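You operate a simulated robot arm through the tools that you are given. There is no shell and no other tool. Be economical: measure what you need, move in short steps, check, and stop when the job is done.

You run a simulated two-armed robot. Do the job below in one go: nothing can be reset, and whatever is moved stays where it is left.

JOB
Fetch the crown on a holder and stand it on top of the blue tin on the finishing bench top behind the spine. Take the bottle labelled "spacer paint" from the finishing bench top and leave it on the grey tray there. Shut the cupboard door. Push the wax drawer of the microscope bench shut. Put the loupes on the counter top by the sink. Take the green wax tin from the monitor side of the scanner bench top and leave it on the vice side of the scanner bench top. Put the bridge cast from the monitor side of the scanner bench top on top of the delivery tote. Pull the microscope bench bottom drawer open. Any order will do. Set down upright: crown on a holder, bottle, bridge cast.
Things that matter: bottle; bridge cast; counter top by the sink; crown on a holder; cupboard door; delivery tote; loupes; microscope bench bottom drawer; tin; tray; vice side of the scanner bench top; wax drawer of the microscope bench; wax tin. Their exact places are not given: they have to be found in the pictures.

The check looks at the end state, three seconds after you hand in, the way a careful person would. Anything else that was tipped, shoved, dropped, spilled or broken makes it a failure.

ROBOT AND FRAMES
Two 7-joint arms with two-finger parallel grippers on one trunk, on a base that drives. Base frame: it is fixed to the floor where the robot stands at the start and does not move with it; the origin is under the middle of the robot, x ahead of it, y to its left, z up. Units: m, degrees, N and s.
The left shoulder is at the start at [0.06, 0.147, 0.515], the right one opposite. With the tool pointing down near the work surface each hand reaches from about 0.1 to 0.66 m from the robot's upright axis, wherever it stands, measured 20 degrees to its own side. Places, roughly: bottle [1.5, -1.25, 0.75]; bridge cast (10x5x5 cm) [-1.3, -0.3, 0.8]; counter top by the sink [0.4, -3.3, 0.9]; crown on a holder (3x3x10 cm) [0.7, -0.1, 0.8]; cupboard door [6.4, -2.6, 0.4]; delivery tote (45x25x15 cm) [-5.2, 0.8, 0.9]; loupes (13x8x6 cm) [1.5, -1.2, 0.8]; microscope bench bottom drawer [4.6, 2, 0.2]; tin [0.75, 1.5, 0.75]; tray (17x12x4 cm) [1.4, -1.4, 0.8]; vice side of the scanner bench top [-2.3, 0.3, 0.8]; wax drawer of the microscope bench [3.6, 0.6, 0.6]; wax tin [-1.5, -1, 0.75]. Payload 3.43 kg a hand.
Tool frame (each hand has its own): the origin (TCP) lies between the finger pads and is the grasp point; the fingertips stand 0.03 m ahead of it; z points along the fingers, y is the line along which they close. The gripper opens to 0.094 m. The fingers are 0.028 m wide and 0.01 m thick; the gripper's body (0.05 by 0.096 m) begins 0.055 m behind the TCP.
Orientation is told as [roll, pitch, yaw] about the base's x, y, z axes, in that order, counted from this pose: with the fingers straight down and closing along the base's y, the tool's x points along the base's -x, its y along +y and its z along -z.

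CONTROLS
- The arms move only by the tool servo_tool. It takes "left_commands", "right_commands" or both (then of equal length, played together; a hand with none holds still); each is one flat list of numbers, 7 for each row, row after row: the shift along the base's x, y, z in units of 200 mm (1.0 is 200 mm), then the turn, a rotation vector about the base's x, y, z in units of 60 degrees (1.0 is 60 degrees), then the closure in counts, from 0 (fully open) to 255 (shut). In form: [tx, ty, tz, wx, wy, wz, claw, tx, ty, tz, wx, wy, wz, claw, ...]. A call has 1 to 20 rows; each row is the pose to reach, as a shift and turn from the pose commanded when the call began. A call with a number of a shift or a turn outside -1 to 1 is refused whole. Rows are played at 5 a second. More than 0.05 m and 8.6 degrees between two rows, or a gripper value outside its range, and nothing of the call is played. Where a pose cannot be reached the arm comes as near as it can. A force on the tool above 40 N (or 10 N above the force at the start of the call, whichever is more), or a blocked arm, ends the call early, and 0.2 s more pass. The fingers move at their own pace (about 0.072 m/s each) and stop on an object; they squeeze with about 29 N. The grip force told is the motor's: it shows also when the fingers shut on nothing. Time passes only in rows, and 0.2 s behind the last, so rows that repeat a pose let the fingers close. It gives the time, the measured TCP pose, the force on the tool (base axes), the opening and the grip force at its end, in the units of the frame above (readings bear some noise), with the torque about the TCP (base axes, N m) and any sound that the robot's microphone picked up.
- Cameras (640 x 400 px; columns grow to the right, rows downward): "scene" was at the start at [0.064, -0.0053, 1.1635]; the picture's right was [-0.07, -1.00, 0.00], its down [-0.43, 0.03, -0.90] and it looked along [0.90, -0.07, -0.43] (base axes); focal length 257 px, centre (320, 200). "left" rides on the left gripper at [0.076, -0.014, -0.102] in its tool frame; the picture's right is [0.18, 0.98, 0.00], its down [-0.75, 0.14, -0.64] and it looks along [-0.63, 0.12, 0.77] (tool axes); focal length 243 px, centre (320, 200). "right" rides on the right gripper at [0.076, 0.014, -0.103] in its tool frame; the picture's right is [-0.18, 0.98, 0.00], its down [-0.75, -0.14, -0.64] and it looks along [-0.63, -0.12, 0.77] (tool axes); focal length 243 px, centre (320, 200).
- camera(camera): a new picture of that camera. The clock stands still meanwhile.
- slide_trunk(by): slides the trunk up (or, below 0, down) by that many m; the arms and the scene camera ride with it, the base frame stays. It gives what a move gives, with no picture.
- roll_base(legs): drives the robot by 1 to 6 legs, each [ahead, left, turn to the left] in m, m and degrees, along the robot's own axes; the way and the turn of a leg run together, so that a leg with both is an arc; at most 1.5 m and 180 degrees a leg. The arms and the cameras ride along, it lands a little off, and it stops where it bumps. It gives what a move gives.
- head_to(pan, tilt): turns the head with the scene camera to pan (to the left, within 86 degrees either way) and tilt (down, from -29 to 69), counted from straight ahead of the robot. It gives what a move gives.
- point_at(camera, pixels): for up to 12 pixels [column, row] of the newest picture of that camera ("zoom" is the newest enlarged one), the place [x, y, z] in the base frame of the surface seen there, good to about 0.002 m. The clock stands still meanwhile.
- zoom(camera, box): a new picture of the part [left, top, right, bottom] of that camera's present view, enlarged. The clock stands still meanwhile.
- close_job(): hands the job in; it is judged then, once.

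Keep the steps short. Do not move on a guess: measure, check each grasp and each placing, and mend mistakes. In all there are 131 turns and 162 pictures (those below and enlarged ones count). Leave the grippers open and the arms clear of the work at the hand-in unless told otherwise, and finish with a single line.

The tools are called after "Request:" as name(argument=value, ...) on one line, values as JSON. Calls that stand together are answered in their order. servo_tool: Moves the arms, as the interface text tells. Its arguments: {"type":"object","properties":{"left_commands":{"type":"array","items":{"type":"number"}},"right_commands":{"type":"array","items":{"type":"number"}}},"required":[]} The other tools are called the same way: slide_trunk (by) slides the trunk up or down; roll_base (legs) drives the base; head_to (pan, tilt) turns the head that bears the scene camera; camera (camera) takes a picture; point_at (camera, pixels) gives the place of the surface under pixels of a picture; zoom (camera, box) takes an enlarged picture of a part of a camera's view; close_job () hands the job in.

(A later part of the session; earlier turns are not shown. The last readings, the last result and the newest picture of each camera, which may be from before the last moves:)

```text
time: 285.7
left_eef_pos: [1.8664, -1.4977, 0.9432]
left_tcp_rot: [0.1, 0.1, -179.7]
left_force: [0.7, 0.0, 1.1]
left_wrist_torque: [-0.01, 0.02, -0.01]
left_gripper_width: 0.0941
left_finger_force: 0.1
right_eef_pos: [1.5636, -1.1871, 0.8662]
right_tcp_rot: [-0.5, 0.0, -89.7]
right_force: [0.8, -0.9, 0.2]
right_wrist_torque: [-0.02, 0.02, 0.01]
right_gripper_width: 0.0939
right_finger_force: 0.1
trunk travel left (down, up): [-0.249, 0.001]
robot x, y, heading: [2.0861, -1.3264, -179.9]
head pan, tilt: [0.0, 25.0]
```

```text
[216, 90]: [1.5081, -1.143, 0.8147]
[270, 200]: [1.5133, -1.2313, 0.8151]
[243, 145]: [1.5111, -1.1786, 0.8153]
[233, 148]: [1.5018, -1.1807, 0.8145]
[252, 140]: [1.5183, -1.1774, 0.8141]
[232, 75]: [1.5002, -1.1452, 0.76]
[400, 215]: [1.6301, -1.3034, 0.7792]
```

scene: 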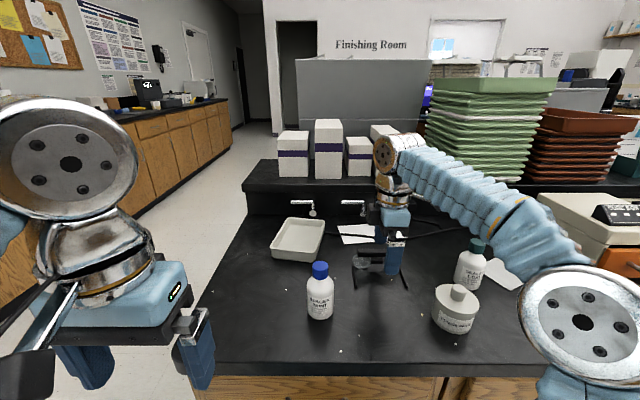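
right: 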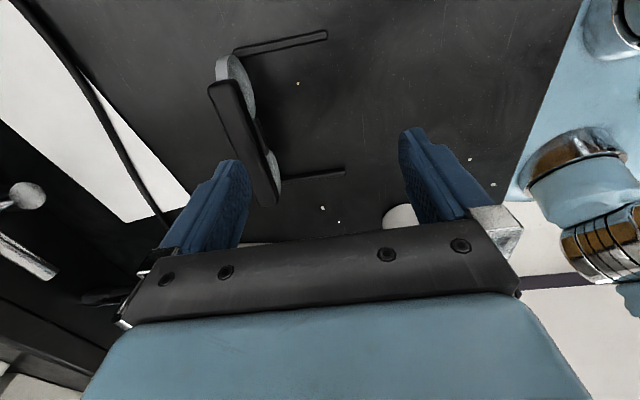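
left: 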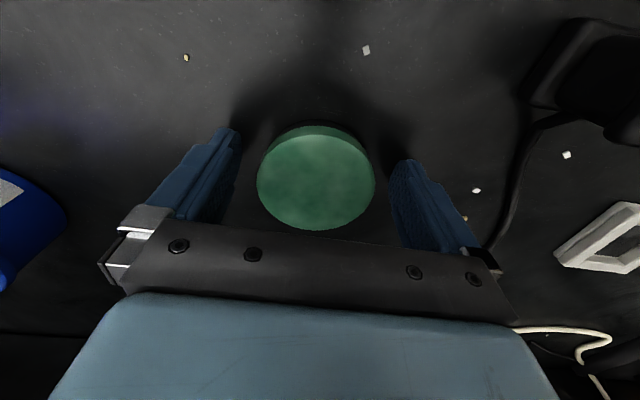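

Bar centre [1.511, −1.187], 18 mm thick. Move over it, lower to 0.803 and close.

Request:
servo_tool(right_commands=[-0.15, 0, -0.03, 0, 0, 0, 0, -0.263, 0, -0.12, 0, 0, 0, 0, -0.263, 0, -0.22, 0, 0, 0, 0, -0.263, 0, -0.3, 0, 0, 0, 0, -0.263, 0, -0.315, 0, 0, 0, 0, -0.263, 0, -0.315, 0, 0, 0, 0, -0.263, 0, -0.315, 0, 0, 0, 255, -0.263, 0, -0.315, 0, 0, 0, 255, -0.263, 0, -0.315, 0, 0, 0, 255, -0.263, 0, -0.315, 0, 0, 0, 255])

Request:
servo_tool(right_commands=[0, 0, 0.1, 0, 0, 0, 255, 0, 0, 0.2, 0, 0, 0, 255, 0.15, 0, 0.35, 0, 0, 0, 255, 0.3, 0, 0.5, 0, 0, 0, 255, 0.3, 0, 0.5, 0, 0, 0, 255])

Request:
camera(camera="right")

```text
time: 287.9
left_eef_pos: [1.8657, -1.4975, 0.9431]
left_tcp_rot: [0.1, 0.1, -179.6]
left_force: [0.2, -1.1, 0.2]
left_wrist_torque: [0.0, -0.06, 0.0]
left_gripper_width: 0.0941
left_finger_force: 0.1
right_eef_pos: [1.511, -1.1895, 0.8038]
right_tcp_rot: [-0.5, 0.0, -89.6]
right_force: [-0.2, -0.1, 0.5]
right_wrist_torque: [-0.01, -0.06, 0.01]
right_gripper_width: 0.0219
right_finger_force: 28.6
trunk travel left (down, up): [-0.249, 0.001]
robot x, y, heading: [2.0897, -1.3255, -179.8]
head pan, tilt: [0.0, 25.0]
```

```text
time: 289.1
left_eef_pos: [1.8662, -1.497, 0.9434]
left_tcp_rot: [0.1, 0.1, -179.8]
left_force: [-0.6, -0.9, 0.6]
left_wrist_torque: [-0.01, 0.02, 0.01]
left_gripper_width: 0.094
left_finger_force: 0.0
right_eef_pos: [1.5729, -1.1866, 0.9026]
right_tcp_rot: [-0.4, -0.1, -89.8]
right_force: [-0.1, 0.2, -0.8]
right_wrist_torque: [-0.01, 0.01, 0.03]
right_gripper_width: 0.0213
right_finger_force: 29.6
trunk travel left (down, up): [-0.249, 0.001]
robot x, y, heading: [2.0815, -1.3277, -179.5]
head pan, tilt: [0.0, 25.0]
```

```text
84 pictures are left
```

right: 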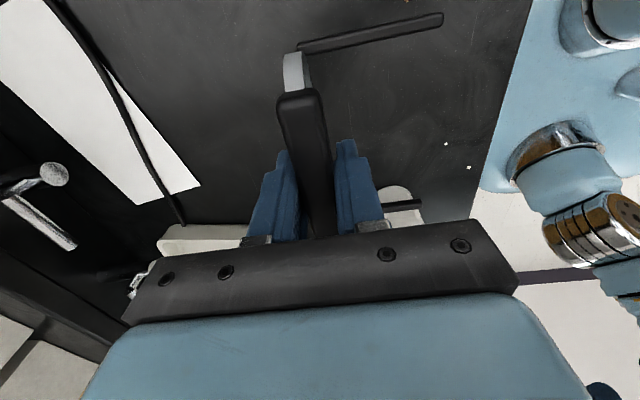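

Loupes held and level. Raise further while drawing back.

Request:
servo_tool(right_commands=[0.12, 0, 0.1, 0, 0, 0, 255, 0.25, 0, 0.18, 0, 0, 0, 255, 0.4, 0, 0.27, 0, 0, 0, 255, 0.6, 0, 0.3, 0, 0, 0, 255, 0.8, 0, 0.3, 0, 0, 0, 255, 0.95, 0, 0.3, 0, 0, 0, 255, 0.95, 0, 0.3, 0, 0, 0, 255])

Request:
camera(camera="scene")

```text
time: 290.7
left_eef_pos: [1.8666, -1.4972, 0.9436]
left_tcp_rot: [0.2, 0.1, -179.6]
left_force: [0.2, 0.7, 0.0]
left_wrist_torque: [-0.01, 0.06, -0.02]
left_gripper_width: 0.0939
left_finger_force: 0.1
right_eef_pos: [1.7622, -1.1829, 0.9618]
right_tcp_rot: [-0.5, 0.0, -89.7]
right_force: [1.5, 0.2, -1.0]
right_wrist_torque: [-0.01, 0.02, -0.02]
right_gripper_width: 0.0216
right_finger_force: 29.6
trunk travel left (down, up): [-0.249, 0.001]
robot x, y, heading: [2.0889, -1.3284, -179.6]
head pan, tilt: [0.0, 25.0]
```

```text
83 pictures are left
```

scene: 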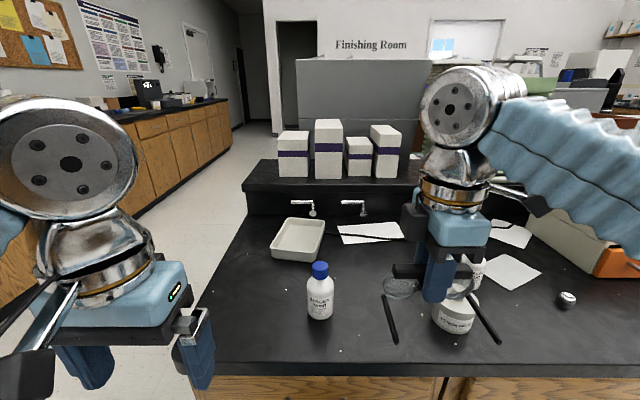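

Next the bottle with the left hand from here; right hand moves a bit further right to give room.

Request:
servo_tool(left_commands=[0, 0.1, 0, 0, 0, 0, 0, -0.1, 0.22, 0, 0, 0, 0, 0, -0.25, 0.38, 0, 0, 0, 0, 0, -0.4, 0.54, 0, 0, 0, 0, 0, -0.55, 0.7, 0, 0, 0, 0, 0, -0.7, 0.84, 0, 0, 0, 0, 0, -0.85, 0.84, 0, 0, 0, 0, 0, -0.85, 0.84, 0, 0, 0, 0, 0], right_commands=[0, 0.2, 0, 0, 0, 0, 255, 0, 0.4, 0, 0, 0, 0, 255, 0, 0.5, 0, 0, 0, 0, 255, 0, 0.5, 0, 0, 0, 0, 255, 0, 0.5, 0, 0, 0, 0, 255, 0, 0.5, 0, 0, 0, 0, 255, 0, 0.5, 0, 0, 0, 0, 255, 0, 0.5, 0, 0, 0, 0, 255])

Request:
camera(camera="left")

```text
time: 292.5
left_eef_pos: [1.6951, -1.3275, 0.9467]
left_tcp_rot: [0.1, 0.0, -179.7]
left_force: [0.2, -0.6, 0.6]
left_wrist_torque: [-0.01, 0.0, -0.02]
left_gripper_width: 0.0939
left_finger_force: 0.1
right_eef_pos: [1.7611, -1.0875, 0.9652]
right_tcp_rot: [-0.5, 0.0, -89.8]
right_force: [0.5, 0.4, -0.6]
right_wrist_torque: [0.02, -0.02, 0.02]
right_gripper_width: 0.0215
right_finger_force: 29.0
trunk travel left (down, up): [-0.249, 0.001]
robot x, y, heading: [2.0884, -1.3278, -179.7]
head pan, tilt: [0.0, 25.0]
```

```text
82 pictures are left
```

left: 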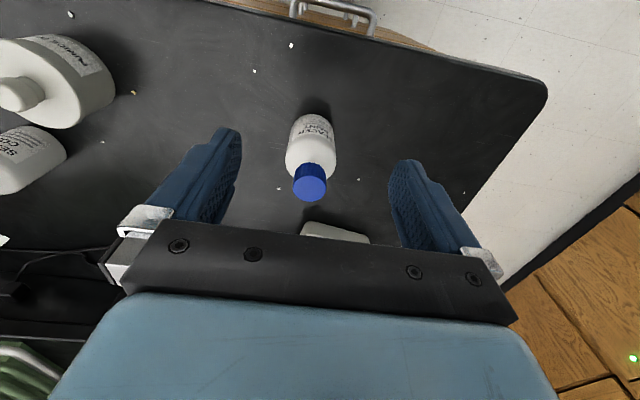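

Request:
point_at(camera="left", pixels=[[309, 187], [300, 187], [320, 187], [309, 165], [288, 155], [335, 155], [312, 120]])

```text
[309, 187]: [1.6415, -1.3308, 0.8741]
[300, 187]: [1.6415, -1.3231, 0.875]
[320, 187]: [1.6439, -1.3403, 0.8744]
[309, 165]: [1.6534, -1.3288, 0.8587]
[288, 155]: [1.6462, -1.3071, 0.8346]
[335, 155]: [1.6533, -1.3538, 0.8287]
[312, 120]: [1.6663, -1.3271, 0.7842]
```

Cap top is z 0.8745, bottle axis [1.642, −1.3305]. I go over it, down to TCP 0.825, and close.

Request:
servo_tool(left_commands=[-0.15, -0.015, 0, 0, 0, 0, 0, -0.265, -0.015, -0.05, 0, 0, 0, 0, -0.265, -0.015, -0.2, 0, 0, 0, 0, -0.265, -0.015, -0.35, 0, 0, 0, 0, -0.265, -0.015, -0.48, 0, 0, 0, 0, -0.265, -0.015, -0.58, 0, 0, 0, 0, -0.265, -0.015, -0.605, 0, 0, 0, 0, -0.265, -0.015, -0.605, 0, 0, 0, 0])

Request:
servo_tool(left_commands=[0, 0, 0, 0, 0, 0, 255, 0, 0, 0, 0, 0, 0, 255, 0, 0, 0, 0, 0, 0, 255, 0, 0, 0.02, 0, 0, 0, 255, 0, 0, 0.1, 0, 0, 0, 255, 0, 0, 0.2, 0, 0, 0, 255])

Request:
camera(camera="left")

Request:
zoom(camera="scene", box=[200, 180, 440, 330])

```text
time: 294.3
left_eef_pos: [1.6412, -1.3301, 0.8233]
left_tcp_rot: [0.1, 0.1, -179.7]
left_force: [0.3, -0.5, 0.4]
left_wrist_torque: [0.01, -0.01, 0.02]
left_gripper_width: 0.0942
left_finger_force: 0.1
right_eef_pos: [1.7614, -1.0872, 0.966]
right_tcp_rot: [-0.5, 0.0, -89.8]
right_force: [0.3, -0.8, -1.3]
right_wrist_torque: [0.0, 0.02, -0.01]
right_gripper_width: 0.0215
right_finger_force: 28.9
trunk travel left (down, up): [-0.249, 0.001]
robot x, y, heading: [2.0889, -1.3236, -179.7]
head pan, tilt: [0.0, 25.0]
```

```text
time: 295.7
left_eef_pos: [1.6431, -1.3329, 0.8619]
left_tcp_rot: [0.1, 0.3, -179.7]
left_force: [-1.1, -0.3, -2.8]
left_wrist_torque: [-0.04, 0.01, 0.03]
left_gripper_width: 0.0549
left_finger_force: 29.1
right_eef_pos: [1.7618, -1.0874, 0.9652]
right_tcp_rot: [-0.5, 0.0, -89.7]
right_force: [0.6, 0.0, -0.5]
right_wrist_torque: [0.02, 0.04, -0.01]
right_gripper_width: 0.0218
right_finger_force: 28.9
trunk travel left (down, up): [-0.249, 0.001]
robot x, y, heading: [2.0846, -1.3278, -179.5]
head pan, tilt: [0.0, 25.0]
```

```text
81 pictures are left
```

left: 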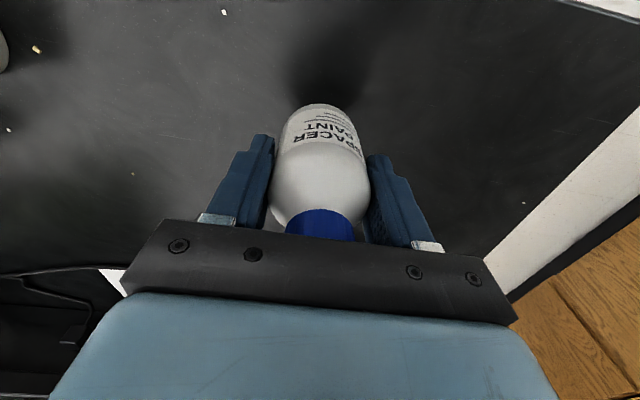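

```text
2.67 times, centred on (320, 255) of scene
```

zoom: 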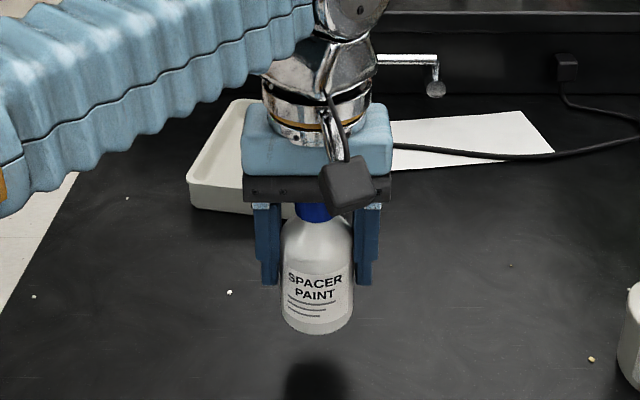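

Bottle held. Raise and tuck it, then drive round to the bench end, facing +y.

Request:
servo_tool(left_commands=[0.1, -0.05, 0.15, 0, 0, 0, 255, 0.25, -0.1, 0.3, 0, 0, 0, 255, 0.4, -0.15, 0.4, 0, 0, 0, 255, 0.6, -0.25, 0.45, 0, 0, 0, 255, 0.8, -0.35, 0.45, 0, 0, 0, 255, 0.8, -0.35, 0.45, 0, 0, 0, 255])

Request:
roll_base(legs=[[-0.35, 0, 0], [0, 0.9, 0], [0, 0, -90]])

Request:
head_to(pan=10, tilt=25)

Request:
camera(camera="scene")

```text
time: 297.1
left_eef_pos: [1.8059, -1.399, 0.9522]
left_tcp_rot: [0.0, 0.1, -179.8]
left_force: [0.5, 0.0, -2.7]
left_wrist_torque: [0.01, -0.02, 0.0]
left_gripper_width: 0.0551
left_finger_force: 29.0
right_eef_pos: [1.7617, -1.0867, 0.9664]
right_tcp_rot: [-0.5, 0.0, -89.7]
right_force: [-0.2, 0.0, -0.8]
right_wrist_torque: [0.02, -0.04, 0.0]
right_gripper_width: 0.0216
right_finger_force: 28.9
trunk travel left (down, up): [-0.249, 0.001]
robot x, y, heading: [2.0904, -1.3261, -179.6]
head pan, tilt: [0.0, 25.0]
```

```text
time: 307.4
left_eef_pos: [2.368, -1.9245, 0.9514]
left_tcp_rot: [0.1, 0.1, 92.2]
left_force: [0.4, 0.5, -4.0]
left_wrist_torque: [-0.02, -0.03, 0.0]
left_gripper_width: 0.0551
left_finger_force: 29.0
right_eef_pos: [2.6774, -1.8712, 0.9648]
right_tcp_rot: [-0.6, 0.0, -177.9]
right_force: [0.5, -0.3, -1.0]
right_wrist_torque: [0.01, 0.0, -0.03]
right_gripper_width: 0.0216
right_finger_force: 29.2
trunk travel left (down, up): [-0.249, 0.001]
robot x, y, heading: [2.4503, -2.1998, 91.9]
head pan, tilt: [0.0, 25.0]
```

```text
time: 308.2
left_eef_pos: [2.3669, -1.9248, 0.9514]
left_tcp_rot: [0.0, 0.0, 92.2]
left_force: [0.0, 0.6, -3.1]
left_wrist_torque: [0.0, 0.0, -0.01]
left_gripper_width: 0.0551
left_finger_force: 28.6
right_eef_pos: [2.6775, -1.87, 0.9653]
right_tcp_rot: [-0.5, 0.1, -178.0]
right_force: [0.1, 0.4, 0.4]
right_wrist_torque: [0.01, 0.02, 0.0]
right_gripper_width: 0.0213
right_finger_force: 29.0
trunk travel left (down, up): [-0.249, 0.001]
robot x, y, heading: [2.4488, -2.2031, 92.3]
head pan, tilt: [10.0, 25.0]
```

```text
79 pictures are left
```

scene: 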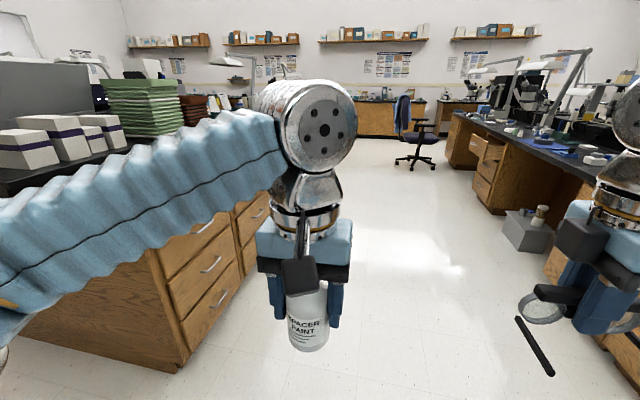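

Request:
roll_base(legs=[[0, 0.7, -2.2], [0.2, 0, 0]])

Request:
head_to(pan=15, tilt=28)

Request:
camera(camera="scene")

```text
time: 313.2
left_eef_pos: [1.6786, -1.7395, 0.9518]
left_tcp_rot: [0.0, 0.1, 90.4]
left_force: [0.2, -0.2, -3.3]
left_wrist_torque: [-0.01, 0.0, 0.0]
left_gripper_width: 0.0547
left_finger_force: 29.1
right_eef_pos: [1.9891, -1.6947, 0.9657]
right_tcp_rot: [-0.5, 0.0, -179.6]
right_force: [0.1, -0.1, -0.2]
right_wrist_torque: [-0.01, -0.01, 0.01]
right_gripper_width: 0.0217
right_finger_force: 28.7
trunk travel left (down, up): [-0.249, 0.001]
robot x, y, heading: [1.7457, -2.02, 90.4]
head pan, tilt: [10.0, 25.0]
```

```text
time: 313.8
left_eef_pos: [1.6784, -1.7375, 0.9517]
left_tcp_rot: [0.1, 0.2, 90.5]
left_force: [-0.2, 0.0, -3.7]
left_wrist_torque: [0.02, 0.03, 0.04]
left_gripper_width: 0.0546
left_finger_force: 28.8
right_eef_pos: [1.9894, -1.695, 0.9663]
right_tcp_rot: [-0.5, 0.1, -179.6]
right_force: [0.3, 0.2, -1.2]
right_wrist_torque: [0.03, 0.02, 0.0]
right_gripper_width: 0.0217
right_finger_force: 29.1
trunk travel left (down, up): [-0.249, 0.001]
robot x, y, heading: [1.7486, -2.0216, 90.3]
head pan, tilt: [15.0, 28.0]
```

```text
78 pictures are left
```

scene: 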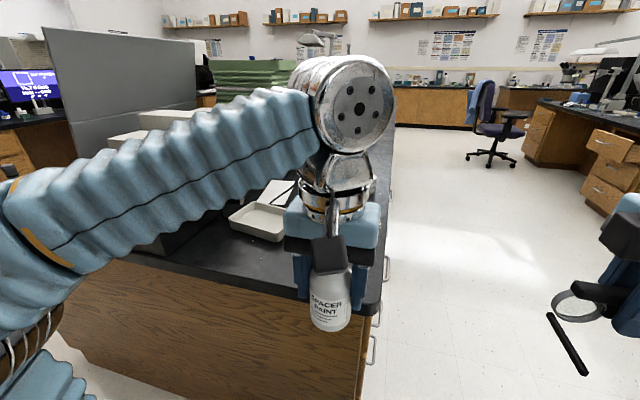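

Request:
point_at(camera="scene", pixels=[[262, 215], [230, 218], [275, 238], [283, 218], [250, 203], [255, 228], [268, 222], [240, 260], [270, 262]])

Request:
zoom(camera="scene", box=[200, 170, 360, 270])

```text
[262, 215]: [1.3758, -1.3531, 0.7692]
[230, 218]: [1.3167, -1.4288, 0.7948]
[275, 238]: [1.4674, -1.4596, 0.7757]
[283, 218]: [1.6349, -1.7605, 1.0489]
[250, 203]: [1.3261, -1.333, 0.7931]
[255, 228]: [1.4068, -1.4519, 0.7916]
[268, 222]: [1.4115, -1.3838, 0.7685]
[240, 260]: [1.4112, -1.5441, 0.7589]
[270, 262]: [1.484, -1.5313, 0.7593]
```

```text
4.00 times, centred on (280, 220) of scene
```

zoom: 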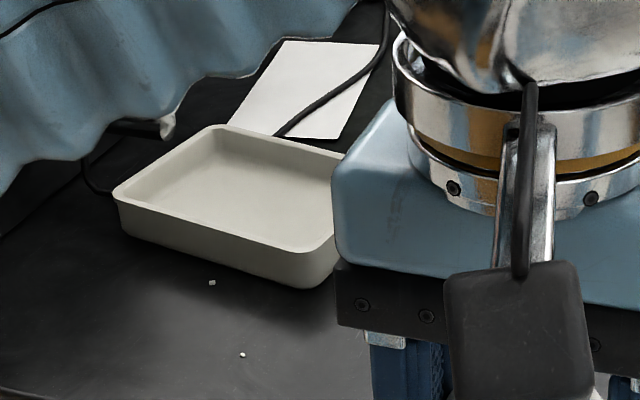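

Tray floor z 0.769, centre [1.40, −1.393]. I move 0.1 m nearer and 0.1 m left, then carry the bottle over.

Request:
roll_base(legs=[[0.1, 0.1, 0]])

Request:
servo_tool(left_commands=[-0.1, 0.18, 0, 0, 0, 0, 255, -0.2, 0.36, -0.05, 0, 0, 0, 255, -0.32, 0.54, -0.1, 0, 0, 0, 255, -0.45, 0.72, -0.18, 0, 0, 0, 255, -0.58, 0.9, -0.26, 0, 0, 0, 255, -0.7, 0.98, -0.3, 0, 0, 0, 255, -0.7, 0.98, -0.3, 0, 0, 0, 255])

Request:
camera(camera="left")

Request:
camera(camera="scene")

```text
time: 315.2
left_eef_pos: [1.5757, -1.6409, 0.9518]
left_tcp_rot: [0.1, 0.1, 90.3]
left_force: [0.5, -0.7, -3.1]
left_wrist_torque: [-0.03, 0.02, 0.01]
left_gripper_width: 0.0551
left_finger_force: 28.7
right_eef_pos: [1.8878, -1.5971, 0.9656]
right_tcp_rot: [-0.5, -0.1, -179.8]
right_force: [-0.2, -0.2, -0.3]
right_wrist_torque: [0.03, -0.02, -0.01]
right_gripper_width: 0.0213
right_finger_force: 29.5
trunk travel left (down, up): [-0.249, 0.001]
robot x, y, heading: [1.6485, -1.921, 90.4]
head pan, tilt: [15.0, 28.0]
```

```text
time: 316.8
left_eef_pos: [1.434, -1.439, 0.8928]
left_tcp_rot: [0.0, 0.2, 90.3]
left_force: [0.6, -0.1, -4.3]
left_wrist_torque: [-0.05, -0.03, -0.01]
left_gripper_width: 0.0549
left_finger_force: 29.2
right_eef_pos: [1.8866, -1.5961, 0.9659]
right_tcp_rot: [-0.3, 0.0, -179.8]
right_force: [-0.3, -0.1, -0.8]
right_wrist_torque: [-0.03, -0.01, 0.01]
right_gripper_width: 0.0214
right_finger_force: 29.3
trunk travel left (down, up): [-0.249, 0.001]
robot x, y, heading: [1.6462, -1.9191, 90.5]
head pan, tilt: [15.0, 28.0]
```

```text
76 pictures are left
```

left: 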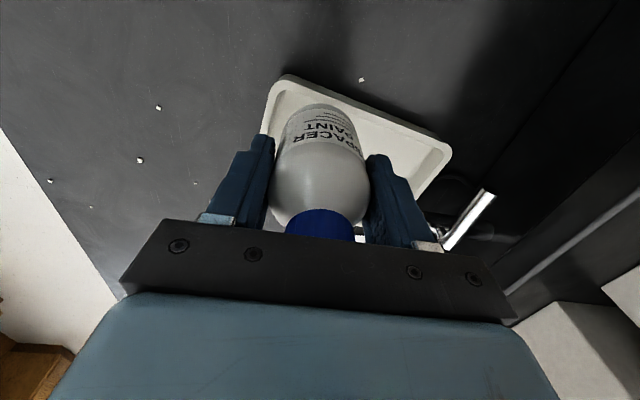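

```text
75 pictures are left
```

scene: 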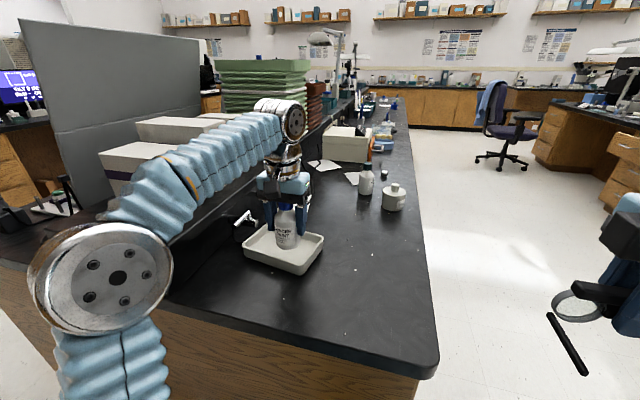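

Request:
servo_tool(left_commands=[-0.08, 0.12, 0, 0, 0, 0, 255, -0.145, 0.22, -0.03, 0, 0, 0, 255, -0.145, 0.22, -0.12, 0, 0, 0, 255, -0.145, 0.22, -0.2, 0, 0, 0, 255, -0.145, 0.22, -0.26, 0, 0, 0, 255, -0.145, 0.22, -0.28, 0, 0, 0, 255, -0.145, 0.22, -0.285, 0, 0, 0, 255])

Request:
zoom(camera="scene", box=[200, 180, 360, 280])

```text
time: 318.4
left_eef_pos: [1.4054, -1.3982, 0.834]
left_tcp_rot: [0.1, 0.1, 90.3]
left_force: [0.5, 0.6, -3.3]
left_wrist_torque: [-0.01, 0.04, 0.01]
left_gripper_width: 0.0548
left_finger_force: 29.2
right_eef_pos: [1.8881, -1.5964, 0.9654]
right_tcp_rot: [-0.5, 0.0, -179.8]
right_force: [-1.0, 1.2, -0.5]
right_wrist_torque: [0.0, -0.02, 0.02]
right_gripper_width: 0.0217
right_finger_force: 29.1
trunk travel left (down, up): [-0.249, 0.001]
robot x, y, heading: [1.6437, -1.9213, 90.4]
head pan, tilt: [15.0, 28.0]
```

```text
4.00 times, centred on (280, 230) of scene
```

zoom: 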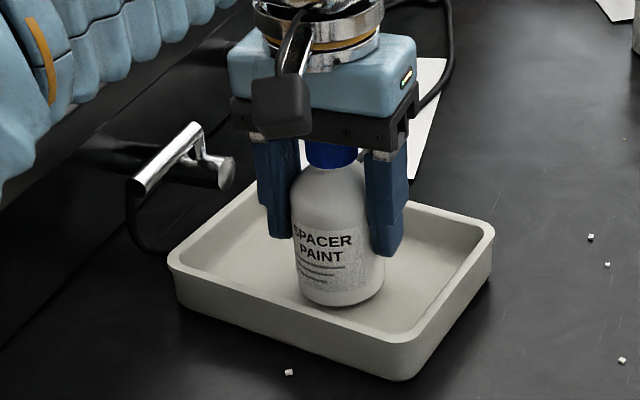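

Bottle is just above the tray floor. Lower gently until contact.

Request:
servo_tool(left_commands=[0, 0, -0.005, 0, 0, 0, 255, 0, 0, -0.01, 0, 0, 0, 255, 0, 0, -0.012, 0, 0, 0, 255, 0, 0, -0.012, 0, 0, 0, 255])

```text
time: 319.4
left_eef_pos: [1.4051, -1.3999, 0.832]
left_tcp_rot: [0.1, 0.2, 90.3]
left_force: [0.6, -0.2, -2.9]
left_wrist_torque: [-0.01, 0.0, 0.0]
left_gripper_width: 0.0552
left_finger_force: 28.8
right_eef_pos: [1.8875, -1.5972, 0.965]
right_tcp_rot: [-0.5, 0.1, -179.9]
right_force: [-0.5, -0.1, -1.0]
right_wrist_torque: [-0.04, 0.0, -0.01]
right_gripper_width: 0.0214
right_finger_force: 29.1
trunk travel left (down, up): [-0.249, 0.001]
robot x, y, heading: [1.647, -1.9256, 90.3]
head pan, tilt: [15.0, 28.0]
```

Request:
servo_tool(left_commands=[0, 0, -0.005, 0, 0, 0, 255, 0, 0, -0.01, 0, 0, 0, 255, 0, 0, -0.012, 0, 0, 0, 255, 0, 0, -0.012, 0, 0, 0, 255])

```text
time: 320.4
left_eef_pos: [1.407, -1.3999, 0.833]
left_tcp_rot: [0.1, -0.1, 90.3]
left_force: [-4.1, 10.3, 27.5]
left_wrist_torque: [0.06, 0.03, 0.02]
left_gripper_width: 0.0551
left_finger_force: 29.3
right_eef_pos: [1.8871, -1.5979, 0.9665]
right_tcp_rot: [-0.6, 0.1, -179.8]
right_force: [0.3, 0.3, -1.6]
right_wrist_torque: [-0.01, -0.02, 0.0]
right_gripper_width: 0.0217
right_finger_force: 28.9
trunk travel left (down, up): [-0.249, 0.001]
robot x, y, heading: [1.6473, -1.9227, 90.4]
head pan, tilt: [15.0, 28.0]
```

Request:
servo_tool(left_commands=[0, 0, 0.013, 0, 0, 0, 255, 0, 0, 0.013, 0, 0, 0, 180, 0, 0, 0.013, 0, 0, 0, 100, 0, 0, 0.013, 0, 0, 0, 0, 0, 0, 0.013, 0, 0, 0, 0, 0, 0, 0.013, 0, 0, 0, 0, 0, 0, 0.15, 0, 0, 0, 0, 0, 0, 0.28, 0, 0, 0, 0, 0, -0.15, 0.35, 0, 0, 0, 0, 0, -0.35, 0.4, 0, 0, 0, 0, 0, -0.55, 0.5, 0, 0, 0, 0, 0, -0.75, 0.55, 0, 0, 0, 0, 0, -0.95, 0.6, 0, 0, 0, 0])

Request:
zoom(camera="scene", box=[200, 160, 440, 310])

```text
time: 323.2
left_eef_pos: [1.4059, -1.5878, 0.9502]
left_tcp_rot: [0.1, 0.2, 90.2]
left_force: [0.7, 0.1, 0.3]
left_wrist_torque: [-0.01, -0.01, 0.0]
left_gripper_width: 0.0945
left_finger_force: 0.0
right_eef_pos: [1.8875, -1.5967, 0.9645]
right_tcp_rot: [-0.5, 0.0, -179.8]
right_force: [-1.3, 0.6, -0.7]
right_wrist_torque: [-0.01, -0.02, -0.04]
right_gripper_width: 0.0215
right_finger_force: 28.9
trunk travel left (down, up): [-0.249, 0.001]
robot x, y, heading: [1.6476, -1.921, 90.2]
head pan, tilt: [15.0, 28.0]
```

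```text
2.67 times, centred on (320, 235) of scene
```

zoom: 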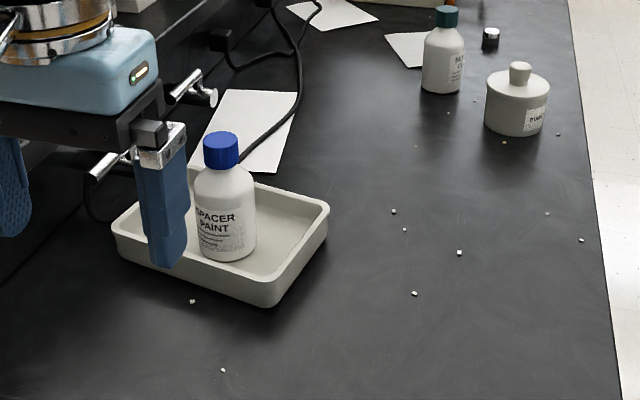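

Bottle stands in the tray. Now the loupes to the sink counter: back off, strafe left, turn to face −y.

Request:
roll_base(legs=[[-0.4, 0, 0], [0, 1.2, 0], [0, 0, 180]])

Request:
head_to(pan=0, tilt=20)

Request:
camera(camera="scene")

```text
time: 338.7
left_eef_pos: [0.6861, -2.6626, 0.95]
left_tcp_rot: [0.1, 0.1, -90.7]
left_force: [0.3, 0.1, 0.5]
left_wrist_torque: [0.01, 0.01, -0.02]
left_gripper_width: 0.0938
left_finger_force: 0.0
right_eef_pos: [0.204, -2.6456, 0.9649]
right_tcp_rot: [-0.5, 0.0, -0.6]
right_force: [-0.2, 0.7, -1.1]
right_wrist_torque: [0.03, 0.01, 0.0]
right_gripper_width: 0.0217
right_finger_force: 29.1
trunk travel left (down, up): [-0.249, 0.001]
robot x, y, heading: [0.452, -2.3238, -90.6]
head pan, tilt: [15.0, 28.0]
```

```text
time: 339.5
left_eef_pos: [0.6854, -2.6636, 0.9497]
left_tcp_rot: [0.0, 0.2, -90.6]
left_force: [-0.1, -0.3, -0.1]
left_wrist_torque: [-0.01, -0.01, 0.01]
left_gripper_width: 0.0943
left_finger_force: 0.0
right_eef_pos: [0.2042, -2.6464, 0.9659]
right_tcp_rot: [-0.5, 0.0, -0.6]
right_force: [-0.1, 0.3, -0.6]
right_wrist_torque: [0.01, -0.02, -0.02]
right_gripper_width: 0.0217
right_finger_force: 28.8
trunk travel left (down, up): [-0.249, 0.001]
robot x, y, heading: [0.4491, -2.3241, -90.7]
head pan, tilt: [0.0, 20.0]
```

```text
72 pictures are left
```

scene: 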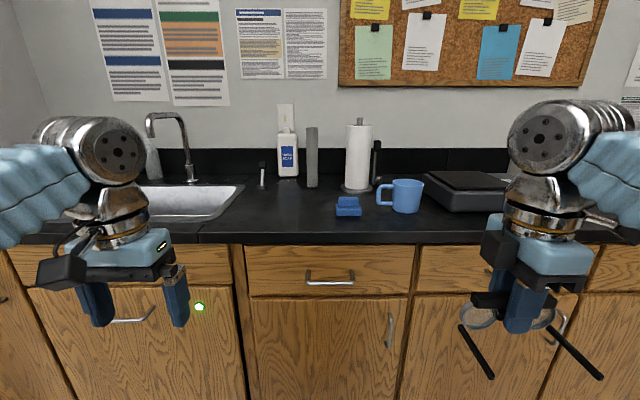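

Request:
point_at(camera="scene", pixels=[[280, 215], [280, 232], [300, 205], [240, 215], [320, 215], [348, 208], [280, 195], [410, 215], [230, 200], [262, 182], [380, 225]])

```text
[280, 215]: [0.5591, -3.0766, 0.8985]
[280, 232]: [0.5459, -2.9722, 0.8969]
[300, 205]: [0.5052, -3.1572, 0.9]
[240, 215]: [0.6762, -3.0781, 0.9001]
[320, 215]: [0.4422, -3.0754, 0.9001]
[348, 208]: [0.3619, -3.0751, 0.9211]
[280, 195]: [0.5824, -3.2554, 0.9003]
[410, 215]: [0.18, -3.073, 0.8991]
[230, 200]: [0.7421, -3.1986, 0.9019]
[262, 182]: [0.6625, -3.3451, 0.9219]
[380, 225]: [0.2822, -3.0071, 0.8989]
```

Counter top z 0.900, edge y −2.96, free at x≈0.53. I strafe left, draw the left hand back, then approach.

Request:
roll_base(legs=[[0, 0.22, 0.6]])

Request:
servo_tool(left_commands=[0, 0.2, 0, 0, 0, 0, 0, 0, 0.4, 0, 0, 0, 0, 0, 0, 0.6, 0, 0, 0, 0, 0, 0, 0.6, 0, 0, 0, 0, 0], right_commands=[0.2, 0, 0.05, 0, 0, 0, 255, 0.4, 0, 0.08, 0, 0, 0, 255, 0.5, 0, 0.1, 0, 0, 0, 255, 0.5, 0, 0.1, 0, 0, 0, 255])

Request:
roll_base(legs=[[0.27, 0, 0]])

Request:
camera(camera="scene")

```text
time: 341.1
left_eef_pos: [0.9087, -2.6651, 0.9505]
left_tcp_rot: [0.1, 0.1, -90.5]
left_force: [0.0, -0.5, 0.5]
left_wrist_torque: [0.0, 0.0, 0.01]
left_gripper_width: 0.0941
left_finger_force: 0.1
right_eef_pos: [0.4267, -2.6499, 0.9656]
right_tcp_rot: [-0.4, 0.0, -0.5]
right_force: [0.1, -0.1, -0.8]
right_wrist_torque: [0.02, -0.03, -0.01]
right_gripper_width: 0.0214
right_finger_force: 28.7
trunk travel left (down, up): [-0.249, 0.001]
robot x, y, heading: [0.6701, -2.3244, -90.6]
head pan, tilt: [0.0, 20.0]
```

```text
time: 342.1
left_eef_pos: [0.9104, -2.5449, 0.9508]
left_tcp_rot: [0.2, 0.2, -90.5]
left_force: [-0.3, -0.9, -0.5]
left_wrist_torque: [-0.02, -0.02, 0.04]
left_gripper_width: 0.094
left_finger_force: 0.0
right_eef_pos: [0.5278, -2.6497, 0.9858]
right_tcp_rot: [-0.6, 0.0, -0.5]
right_force: [-0.1, 0.0, -0.2]
right_wrist_torque: [0.0, 0.04, 0.01]
right_gripper_width: 0.0217
right_finger_force: 28.6
trunk travel left (down, up): [-0.249, 0.001]
robot x, y, heading: [0.6711, -2.3249, -90.7]
head pan, tilt: [0.0, 20.0]
```

```text
time: 344.1
left_eef_pos: [0.9062, -2.8184, 0.9517]
left_tcp_rot: [0.0, 0.1, -90.5]
left_force: [-1.2, 0.2, 0.1]
left_wrist_torque: [-0.05, -0.01, -0.01]
left_gripper_width: 0.0938
left_finger_force: 0.0
right_eef_pos: [0.5255, -2.9209, 0.9857]
right_tcp_rot: [-0.5, 0.0, -0.6]
right_force: [0.6, 0.0, -0.7]
right_wrist_torque: [-0.03, 0.0, -0.01]
right_gripper_width: 0.0216
right_finger_force: 28.3
trunk travel left (down, up): [-0.249, 0.001]
robot x, y, heading: [0.668, -2.601, -90.5]
head pan, tilt: [0.0, 20.0]
```

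```text
71 pictures are left
```

scene: 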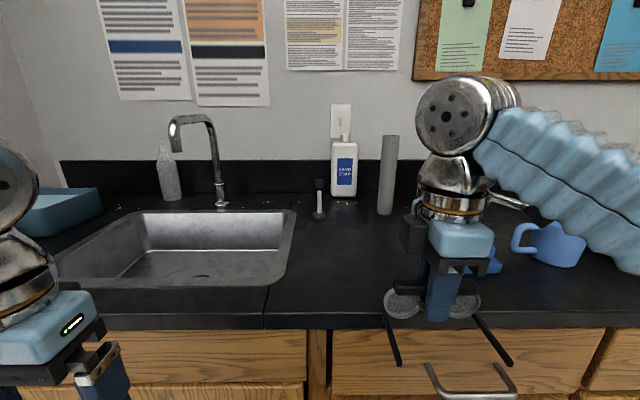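

Extend 0.17 m over the counter and lower to just above it.

Request:
servo_tool(right_commands=[0.05, -0.2, 0, 0, 0, 0, 255, 0.08, -0.4, -0.03, 0, 0, 0, 255, 0.1, -0.6, -0.07, 0, 0, 0, 255, 0.1, -0.75, -0.11, 0, 0, 0, 255, 0.1, -0.86, -0.15, 0, 0, 0, 255, 0.1, -0.86, -0.175, 0, 0, 0, 255, 0.1, -0.86, -0.185, 0, 0, 0, 255, 0.1, -0.86, -0.185, 0, 0, 0, 255])

Request:
camera(camera="right")

Request:
zoom(camera="scene", box=[320, 150, 560, 300])

```text
time: 345.9
left_eef_pos: [0.9069, -2.8183, 0.95]
left_tcp_rot: [0.1, 0.1, -90.5]
left_force: [0.4, 0.6, 1.1]
left_wrist_torque: [0.01, -0.03, -0.01]
left_gripper_width: 0.094
left_finger_force: 0.1
right_eef_pos: [0.5472, -3.094, 0.9481]
right_tcp_rot: [-0.5, -0.1, -0.6]
right_force: [0.3, -0.1, 0.0]
right_wrist_torque: [-0.02, -0.01, 0.03]
right_gripper_width: 0.0216
right_finger_force: 29.4
trunk travel left (down, up): [-0.249, 0.001]
robot x, y, heading: [0.666, -2.5962, -90.4]
head pan, tilt: [0.0, 20.0]
```

```text
70 pictures are left
```

right: 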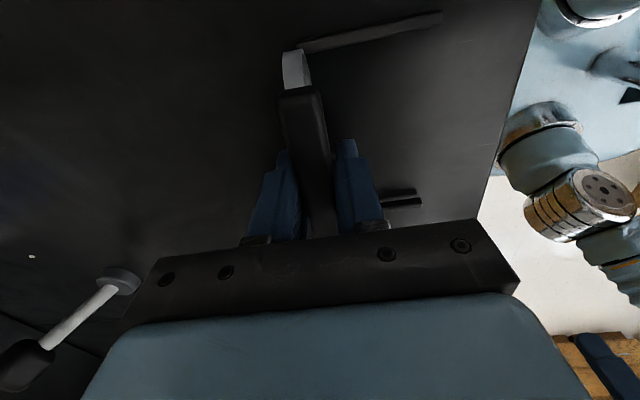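

```text
2.67 times, centred on (440, 225) of scene
```

zoom: 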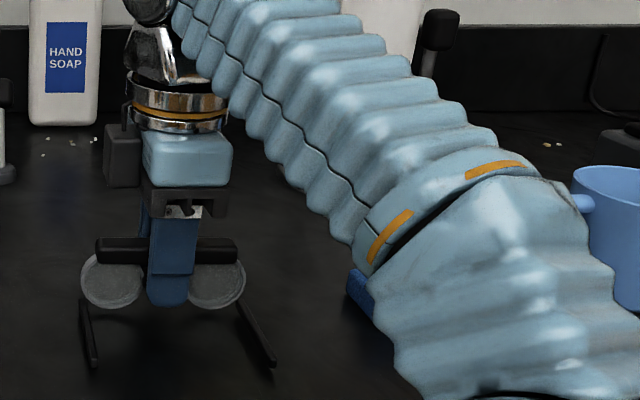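

Request:
servo_tool(right_commands=[0, 0, -0.005, 0, 0, 0, 255, 0, 0, -0.01, 0, 0, 0, 255, 0, 0, -0.015, 0, 0, 0, 255, 0, 0, -0.018, 0, 0, 0, 255, 0, 0, -0.018, 0, 0, 0, 255])

```text
time: 347.1
left_eef_pos: [0.9071, -2.8172, 0.9508]
left_tcp_rot: [0.2, 0.1, -90.4]
left_force: [-0.3, -0.4, 0.4]
left_wrist_torque: [0.03, 0.01, 0.0]
left_gripper_width: 0.0942
left_finger_force: 0.0
right_eef_pos: [0.5455, -3.0937, 0.9459]
right_tcp_rot: [-0.5, 0.0, -0.6]
right_force: [0.2, 0.1, -0.3]
right_wrist_torque: [0.0, 0.03, -0.01]
right_gripper_width: 0.0214
right_finger_force: 29.2
trunk travel left (down, up): [-0.249, 0.001]
robot x, y, heading: [0.6708, -2.5999, -90.6]
head pan, tilt: [0.0, 20.0]
```

Request:
servo_tool(right_commands=[0, 0, -0.005, 0, 0, 0, 255, 0, 0, -0.01, 0, 0, 0, 255, 0, 0, -0.015, 0, 0, 0, 255, 0, 0, -0.015, 0, 0, 0, 255])

```text
time: 348.1
left_eef_pos: [0.9069, -2.818, 0.9517]
left_tcp_rot: [0.1, 0.1, -90.6]
left_force: [0.7, -0.2, 0.3]
left_wrist_torque: [-0.03, -0.02, 0.0]
left_gripper_width: 0.0939
left_finger_force: 0.0
right_eef_pos: [0.5466, -3.0937, 0.9441]
right_tcp_rot: [-0.5, 0.0, -0.6]
right_force: [-0.4, -2.4, 9.2]
right_wrist_torque: [0.15, 0.37, 0.05]
right_gripper_width: 0.0216
right_finger_force: 29.1
trunk travel left (down, up): [-0.249, 0.001]
robot x, y, heading: [0.6697, -2.598, -90.5]
head pan, tilt: [0.0, 20.0]
```

Contact. I open the fingers and look before planning the withdrawal (reach upward here is limited).

Request:
servo_tool(right_commands=[0, 0, 0.003, 0, 0, 0, 255, 0, 0, 0.003, 0, 0, 0, 180, 0, 0, 0.003, 0, 0, 0, 100, 0, 0, 0.003, 0, 0, 0, 0, 0, 0, 0.003, 0, 0, 0, 0, 0, 0, 0.003, 0, 0, 0, 0])

Request:
camera(camera="right")

```text
time: 349.5
left_eef_pos: [0.9081, -2.8172, 0.9501]
left_tcp_rot: [0.1, 0.1, -90.5]
left_force: [-0.1, -0.1, -0.2]
left_wrist_torque: [-0.03, 0.04, -0.03]
left_gripper_width: 0.0943
left_finger_force: 0.1
right_eef_pos: [0.5444, -3.0932, 0.944]
right_tcp_rot: [-0.6, 0.0, -0.5]
right_force: [0.1, 0.6, 1.0]
right_wrist_torque: [0.01, 0.0, 0.01]
right_gripper_width: 0.0942
right_finger_force: 0.1
trunk travel left (down, up): [-0.249, 0.001]
robot x, y, heading: [0.6696, -2.5988, -90.5]
head pan, tilt: [0.0, 20.0]
```

```text
68 pictures are left
```

right: 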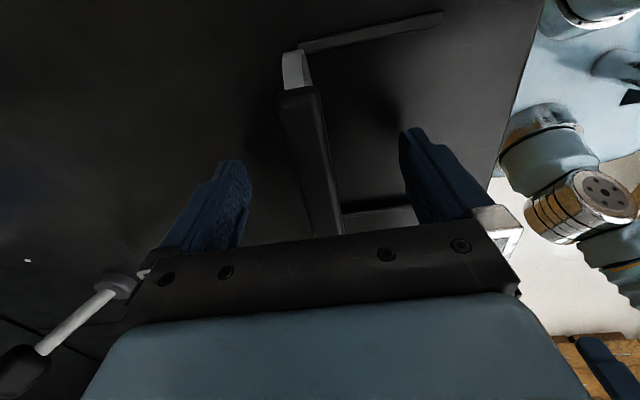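

Request:
servo_tool(right_commands=[0, -0.05, 0.05, 0, 0, 0, 0, 0, -0.05, 0.1, 0, 0, 0, 0, 0, -0.05, 0.12, 0, 0, 0, 0])

Request:
point_at(camera="right", pixels=[[295, 95], [310, 150], [345, 43], [410, 22], [370, 205], [305, 65]])

```text
time: 350.3
left_eef_pos: [0.9067, -2.8186, 0.9496]
left_tcp_rot: [0.1, 0.1, -90.4]
left_force: [-0.6, 0.6, -0.3]
left_wrist_torque: [-0.01, 0.01, -0.02]
left_gripper_width: 0.0941
left_finger_force: 0.0
right_eef_pos: [0.5451, -3.1011, 0.9472]
right_tcp_rot: [0.1, 0.0, -0.7]
right_force: [0.5, 0.2, -0.3]
right_wrist_torque: [0.0, 0.02, -0.03]
right_gripper_width: 0.0941
right_finger_force: 0.0
right hand out of reach, approached as far as the arm can: row 1, 2, 3
trunk travel left (down, up): [-0.249, 0.001]
robot x, y, heading: [0.6697, -2.5974, -90.7]
head pan, tilt: [0.0, 20.0]
```

```text
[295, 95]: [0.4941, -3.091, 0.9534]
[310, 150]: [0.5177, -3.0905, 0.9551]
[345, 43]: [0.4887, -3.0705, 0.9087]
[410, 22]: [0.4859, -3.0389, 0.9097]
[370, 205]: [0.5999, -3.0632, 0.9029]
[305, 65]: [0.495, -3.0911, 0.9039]
```

The arm's limit is confirmed. I shift the hand 2 cm toward me within the open gap, drive the base 3 cm ahead, then rise.

Request:
servo_tool(right_commands=[0, 0.06, 0, 0, 0, 0, 0, 0, 0.11, 0, 0, 0, 0, 0, 0, 0.11, 0, 0, 0, 0, 0])

Request:
roll_base(legs=[[0.03, 0, 0]])

```text
time: 351.1
left_eef_pos: [0.9061, -2.8167, 0.9515]
left_tcp_rot: [0.1, 0.1, -90.5]
left_force: [-0.8, 0.2, -0.2]
left_wrist_torque: [0.0, 0.0, 0.02]
left_gripper_width: 0.094
left_finger_force: 0.0
right_eef_pos: [0.5453, -3.0774, 0.9452]
right_tcp_rot: [-0.6, 0.0, -0.6]
right_force: [0.3, 0.4, 0.2]
right_wrist_torque: [0.0, 0.01, -0.03]
right_gripper_width: 0.0942
right_finger_force: 0.1
trunk travel left (down, up): [-0.249, 0.001]
robot x, y, heading: [0.6697, -2.5969, -90.4]
head pan, tilt: [0.0, 20.0]
```

```text
time: 351.9
left_eef_pos: [0.9062, -2.8475, 0.9524]
left_tcp_rot: [0.1, 0.1, -90.4]
left_force: [0.1, 0.3, 0.1]
left_wrist_torque: [0.01, -0.01, -0.03]
left_gripper_width: 0.094
left_finger_force: 0.0
right_eef_pos: [0.5445, -3.1081, 0.9457]
right_tcp_rot: [-0.5, 0.1, -0.5]
right_force: [-0.4, 1.3, -0.6]
right_wrist_torque: [0.02, 0.0, -0.03]
right_gripper_width: 0.0939
right_finger_force: 0.0
trunk travel left (down, up): [-0.249, 0.001]
robot x, y, heading: [0.6676, -2.6301, -90.5]
head pan, tilt: [0.0, 20.0]
```

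Request:
servo_tool(right_commands=[0, 0.04, 0.06, 0, 0, 0, 0, 0, 0.08, 0.12, 0, 0, 0, 0, 0, 0.13, 0.16, 0, 0, 0, 0, 0, 0.18, 0.2, 0, 0, 0, 0, 0, 0.23, 0.24, 0, 0, 0, 0, 0, 0.4, 0.26, 0, 0, 0, 0, 0, 0.6, 0.26, 0, 0, 0, 0, 0, 0.8, 0.26, 0, 0, 0, 0])

Request:
camera(camera="scene")

```text
time: 353.7
left_eef_pos: [0.9074, -2.8461, 0.9505]
left_tcp_rot: [0.1, 0.1, -90.5]
left_force: [-0.3, -0.6, -0.1]
left_wrist_torque: [0.01, 0.01, -0.01]
left_gripper_width: 0.094
left_finger_force: 0.1
right_eef_pos: [0.5435, -2.9479, 0.9966]
right_tcp_rot: [-0.4, 0.1, -0.7]
right_force: [0.5, 0.0, -0.1]
right_wrist_torque: [0.02, 0.06, 0.0]
right_gripper_width: 0.094
right_finger_force: 0.1
right hand out of reach, approached as far as the arm can: row 4, 5, 6
trunk travel left (down, up): [-0.249, 0.001]
robot x, y, heading: [0.6679, -2.629, -90.6]
head pan, tilt: [0.0, 20.0]
```

```text
67 pictures are left
```

scene: 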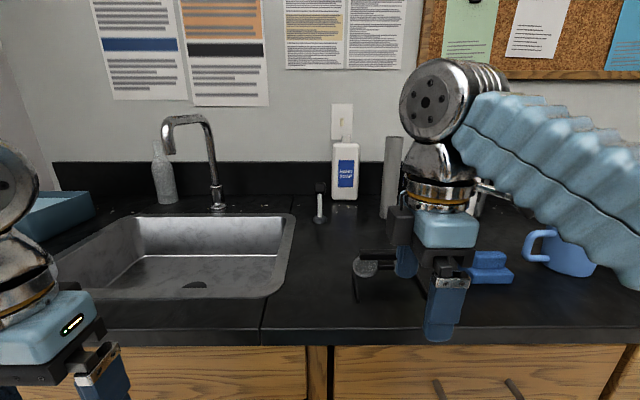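

Request:
roll_base(legs=[[-0.35, 0, 0]])

Request:
camera(camera="scene")

```text
time: 355.9
left_eef_pos: [0.9103, -2.5006, 0.9504]
left_tcp_rot: [0.1, 0.2, -90.1]
left_force: [0.3, 1.5, 0.4]
left_wrist_torque: [0.01, 0.0, 0.02]
left_gripper_width: 0.0944
left_finger_force: 0.0
right_eef_pos: [0.5458, -2.606, 0.9992]
right_tcp_rot: [-0.5, 0.0, -0.2]
right_force: [-0.4, -0.5, 0.5]
right_wrist_torque: [-0.02, 0.02, 0.0]
right_gripper_width: 0.0941
right_finger_force: 0.0
trunk travel left (down, up): [-0.249, 0.001]
robot x, y, heading: [0.6714, -2.2855, -90.2]
head pan, tilt: [0.0, 20.0]
```

```text
66 pictures are left
```

scene: 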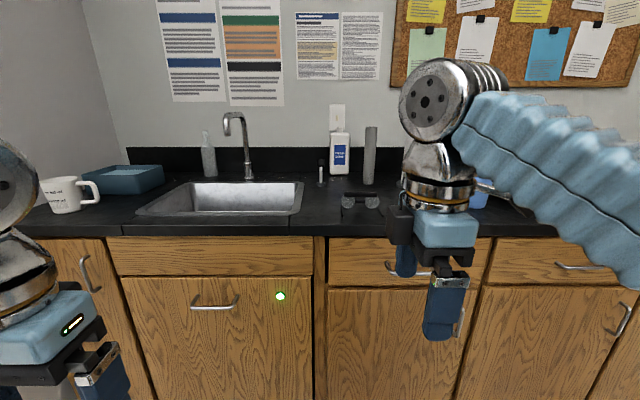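

Loupes stand on the counter by the sink. Next, the microscope bench: drive into the aisle between the benches.

Request:
roll_base(legs=[[0, 0, 90], [1.5, 0, 0], [0.33, 0, 0], [0, 0, 90], [1.2, 0, 0]])

Request:
head_to(pan=-15, tilt=15)

Request:
camera(camera="scene")

```text
time: 378.2
left_eef_pos: [2.2748, -0.9208, 0.9504]
left_tcp_rot: [0.1, 0.0, 88.8]
left_force: [-0.3, 0.4, 0.0]
left_wrist_torque: [-0.01, -0.01, 0.02]
left_gripper_width: 0.0942
left_finger_force: 0.0
right_eef_pos: [2.6388, -0.8237, 0.998]
right_tcp_rot: [-0.5, 0.0, 178.7]
right_force: [-0.4, 0.1, -0.3]
right_wrist_torque: [0.02, 0.0, -0.01]
right_gripper_width: 0.0939
right_finger_force: 0.0
trunk travel left (down, up): [-0.249, 0.001]
robot x, y, heading: [2.5088, -1.1403, 88.9]
head pan, tilt: [0.0, 20.0]
```

```text
time: 379.0
left_eef_pos: [2.2749, -0.9209, 0.9503]
left_tcp_rot: [0.1, 0.1, 88.7]
left_force: [-0.3, 0.3, -0.1]
left_wrist_torque: [0.03, 0.0, -0.02]
left_gripper_width: 0.0941
left_finger_force: 0.0
right_eef_pos: [2.6382, -0.8236, 0.9986]
right_tcp_rot: [-0.5, -0.1, 178.7]
right_force: [0.2, -0.3, -0.9]
right_wrist_torque: [-0.02, 0.0, 0.03]
right_gripper_width: 0.0943
right_finger_force: 0.1
trunk travel left (down, up): [-0.249, 0.001]
robot x, y, heading: [2.505, -1.1472, 88.6]
head pan, tilt: [-15.0, 15.0]
```

```text
65 pictures are left
```

scene: 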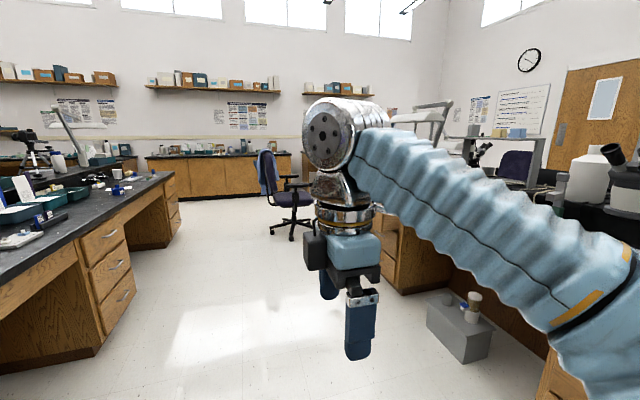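

Request:
point_at(camera="scene", pixels=[[285, 235], [460, 340], [400, 270], [430, 285], [120, 230], [275, 200], [440, 350]])

Request:
roll_base(legs=[[1.2, 0, 0], [0, 0, -89]])

Request:
head_to(pan=10, tilt=25)

Request:
camera(camera="scene")

```text
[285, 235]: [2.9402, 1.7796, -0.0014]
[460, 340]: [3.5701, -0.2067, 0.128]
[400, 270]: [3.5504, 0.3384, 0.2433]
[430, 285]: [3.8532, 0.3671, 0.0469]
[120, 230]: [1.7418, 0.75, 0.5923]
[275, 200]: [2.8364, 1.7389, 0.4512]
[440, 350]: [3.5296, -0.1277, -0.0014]
```

```text
time: 388.9
left_eef_pos: [2.7446, 0.3015, 0.9497]
left_tcp_rot: [0.1, 0.1, -0.5]
left_force: [-0.3, 0.0, -0.1]
left_wrist_torque: [0.01, -0.04, 0.0]
left_gripper_width: 0.0937
left_finger_force: 0.0
right_eef_pos: [2.8465, -0.064, 0.9972]
right_tcp_rot: [-0.4, 0.1, 89.5]
right_force: [0.2, -0.5, 0.7]
right_wrist_torque: [0.0, 0.01, 0.0]
right_gripper_width: 0.0942
right_finger_force: 0.0
trunk travel left (down, up): [-0.249, 0.001]
robot x, y, heading: [2.5253, 0.0628, -0.5]
head pan, tilt: [-15.0, 15.0]
```

```text
time: 389.8
left_eef_pos: [2.7447, 0.3014, 0.95]
left_tcp_rot: [0.0, 0.1, -0.5]
left_force: [-0.4, 1.0, 0.6]
left_wrist_torque: [0.02, -0.01, -0.01]
left_gripper_width: 0.0939
left_finger_force: 0.1
right_eef_pos: [2.8469, -0.0618, 0.9985]
right_tcp_rot: [-0.6, -0.1, 89.6]
right_force: [0.0, -0.6, -0.3]
right_wrist_torque: [0.02, 0.03, 0.03]
right_gripper_width: 0.094
right_finger_force: 0.1
trunk travel left (down, up): [-0.249, 0.001]
robot x, y, heading: [2.5264, 0.0647, -0.3]
head pan, tilt: [10.0, 25.0]
```

```text
64 pictures are left
```

scene: 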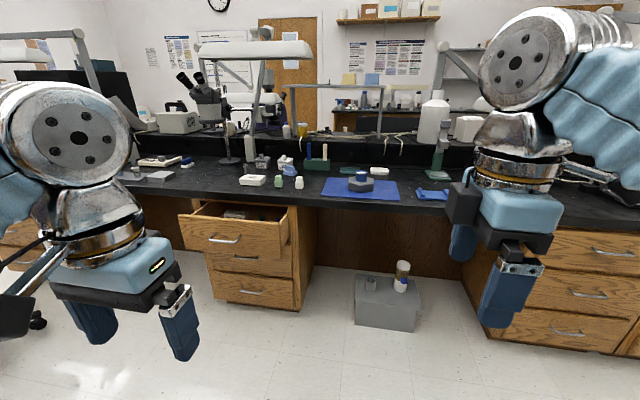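

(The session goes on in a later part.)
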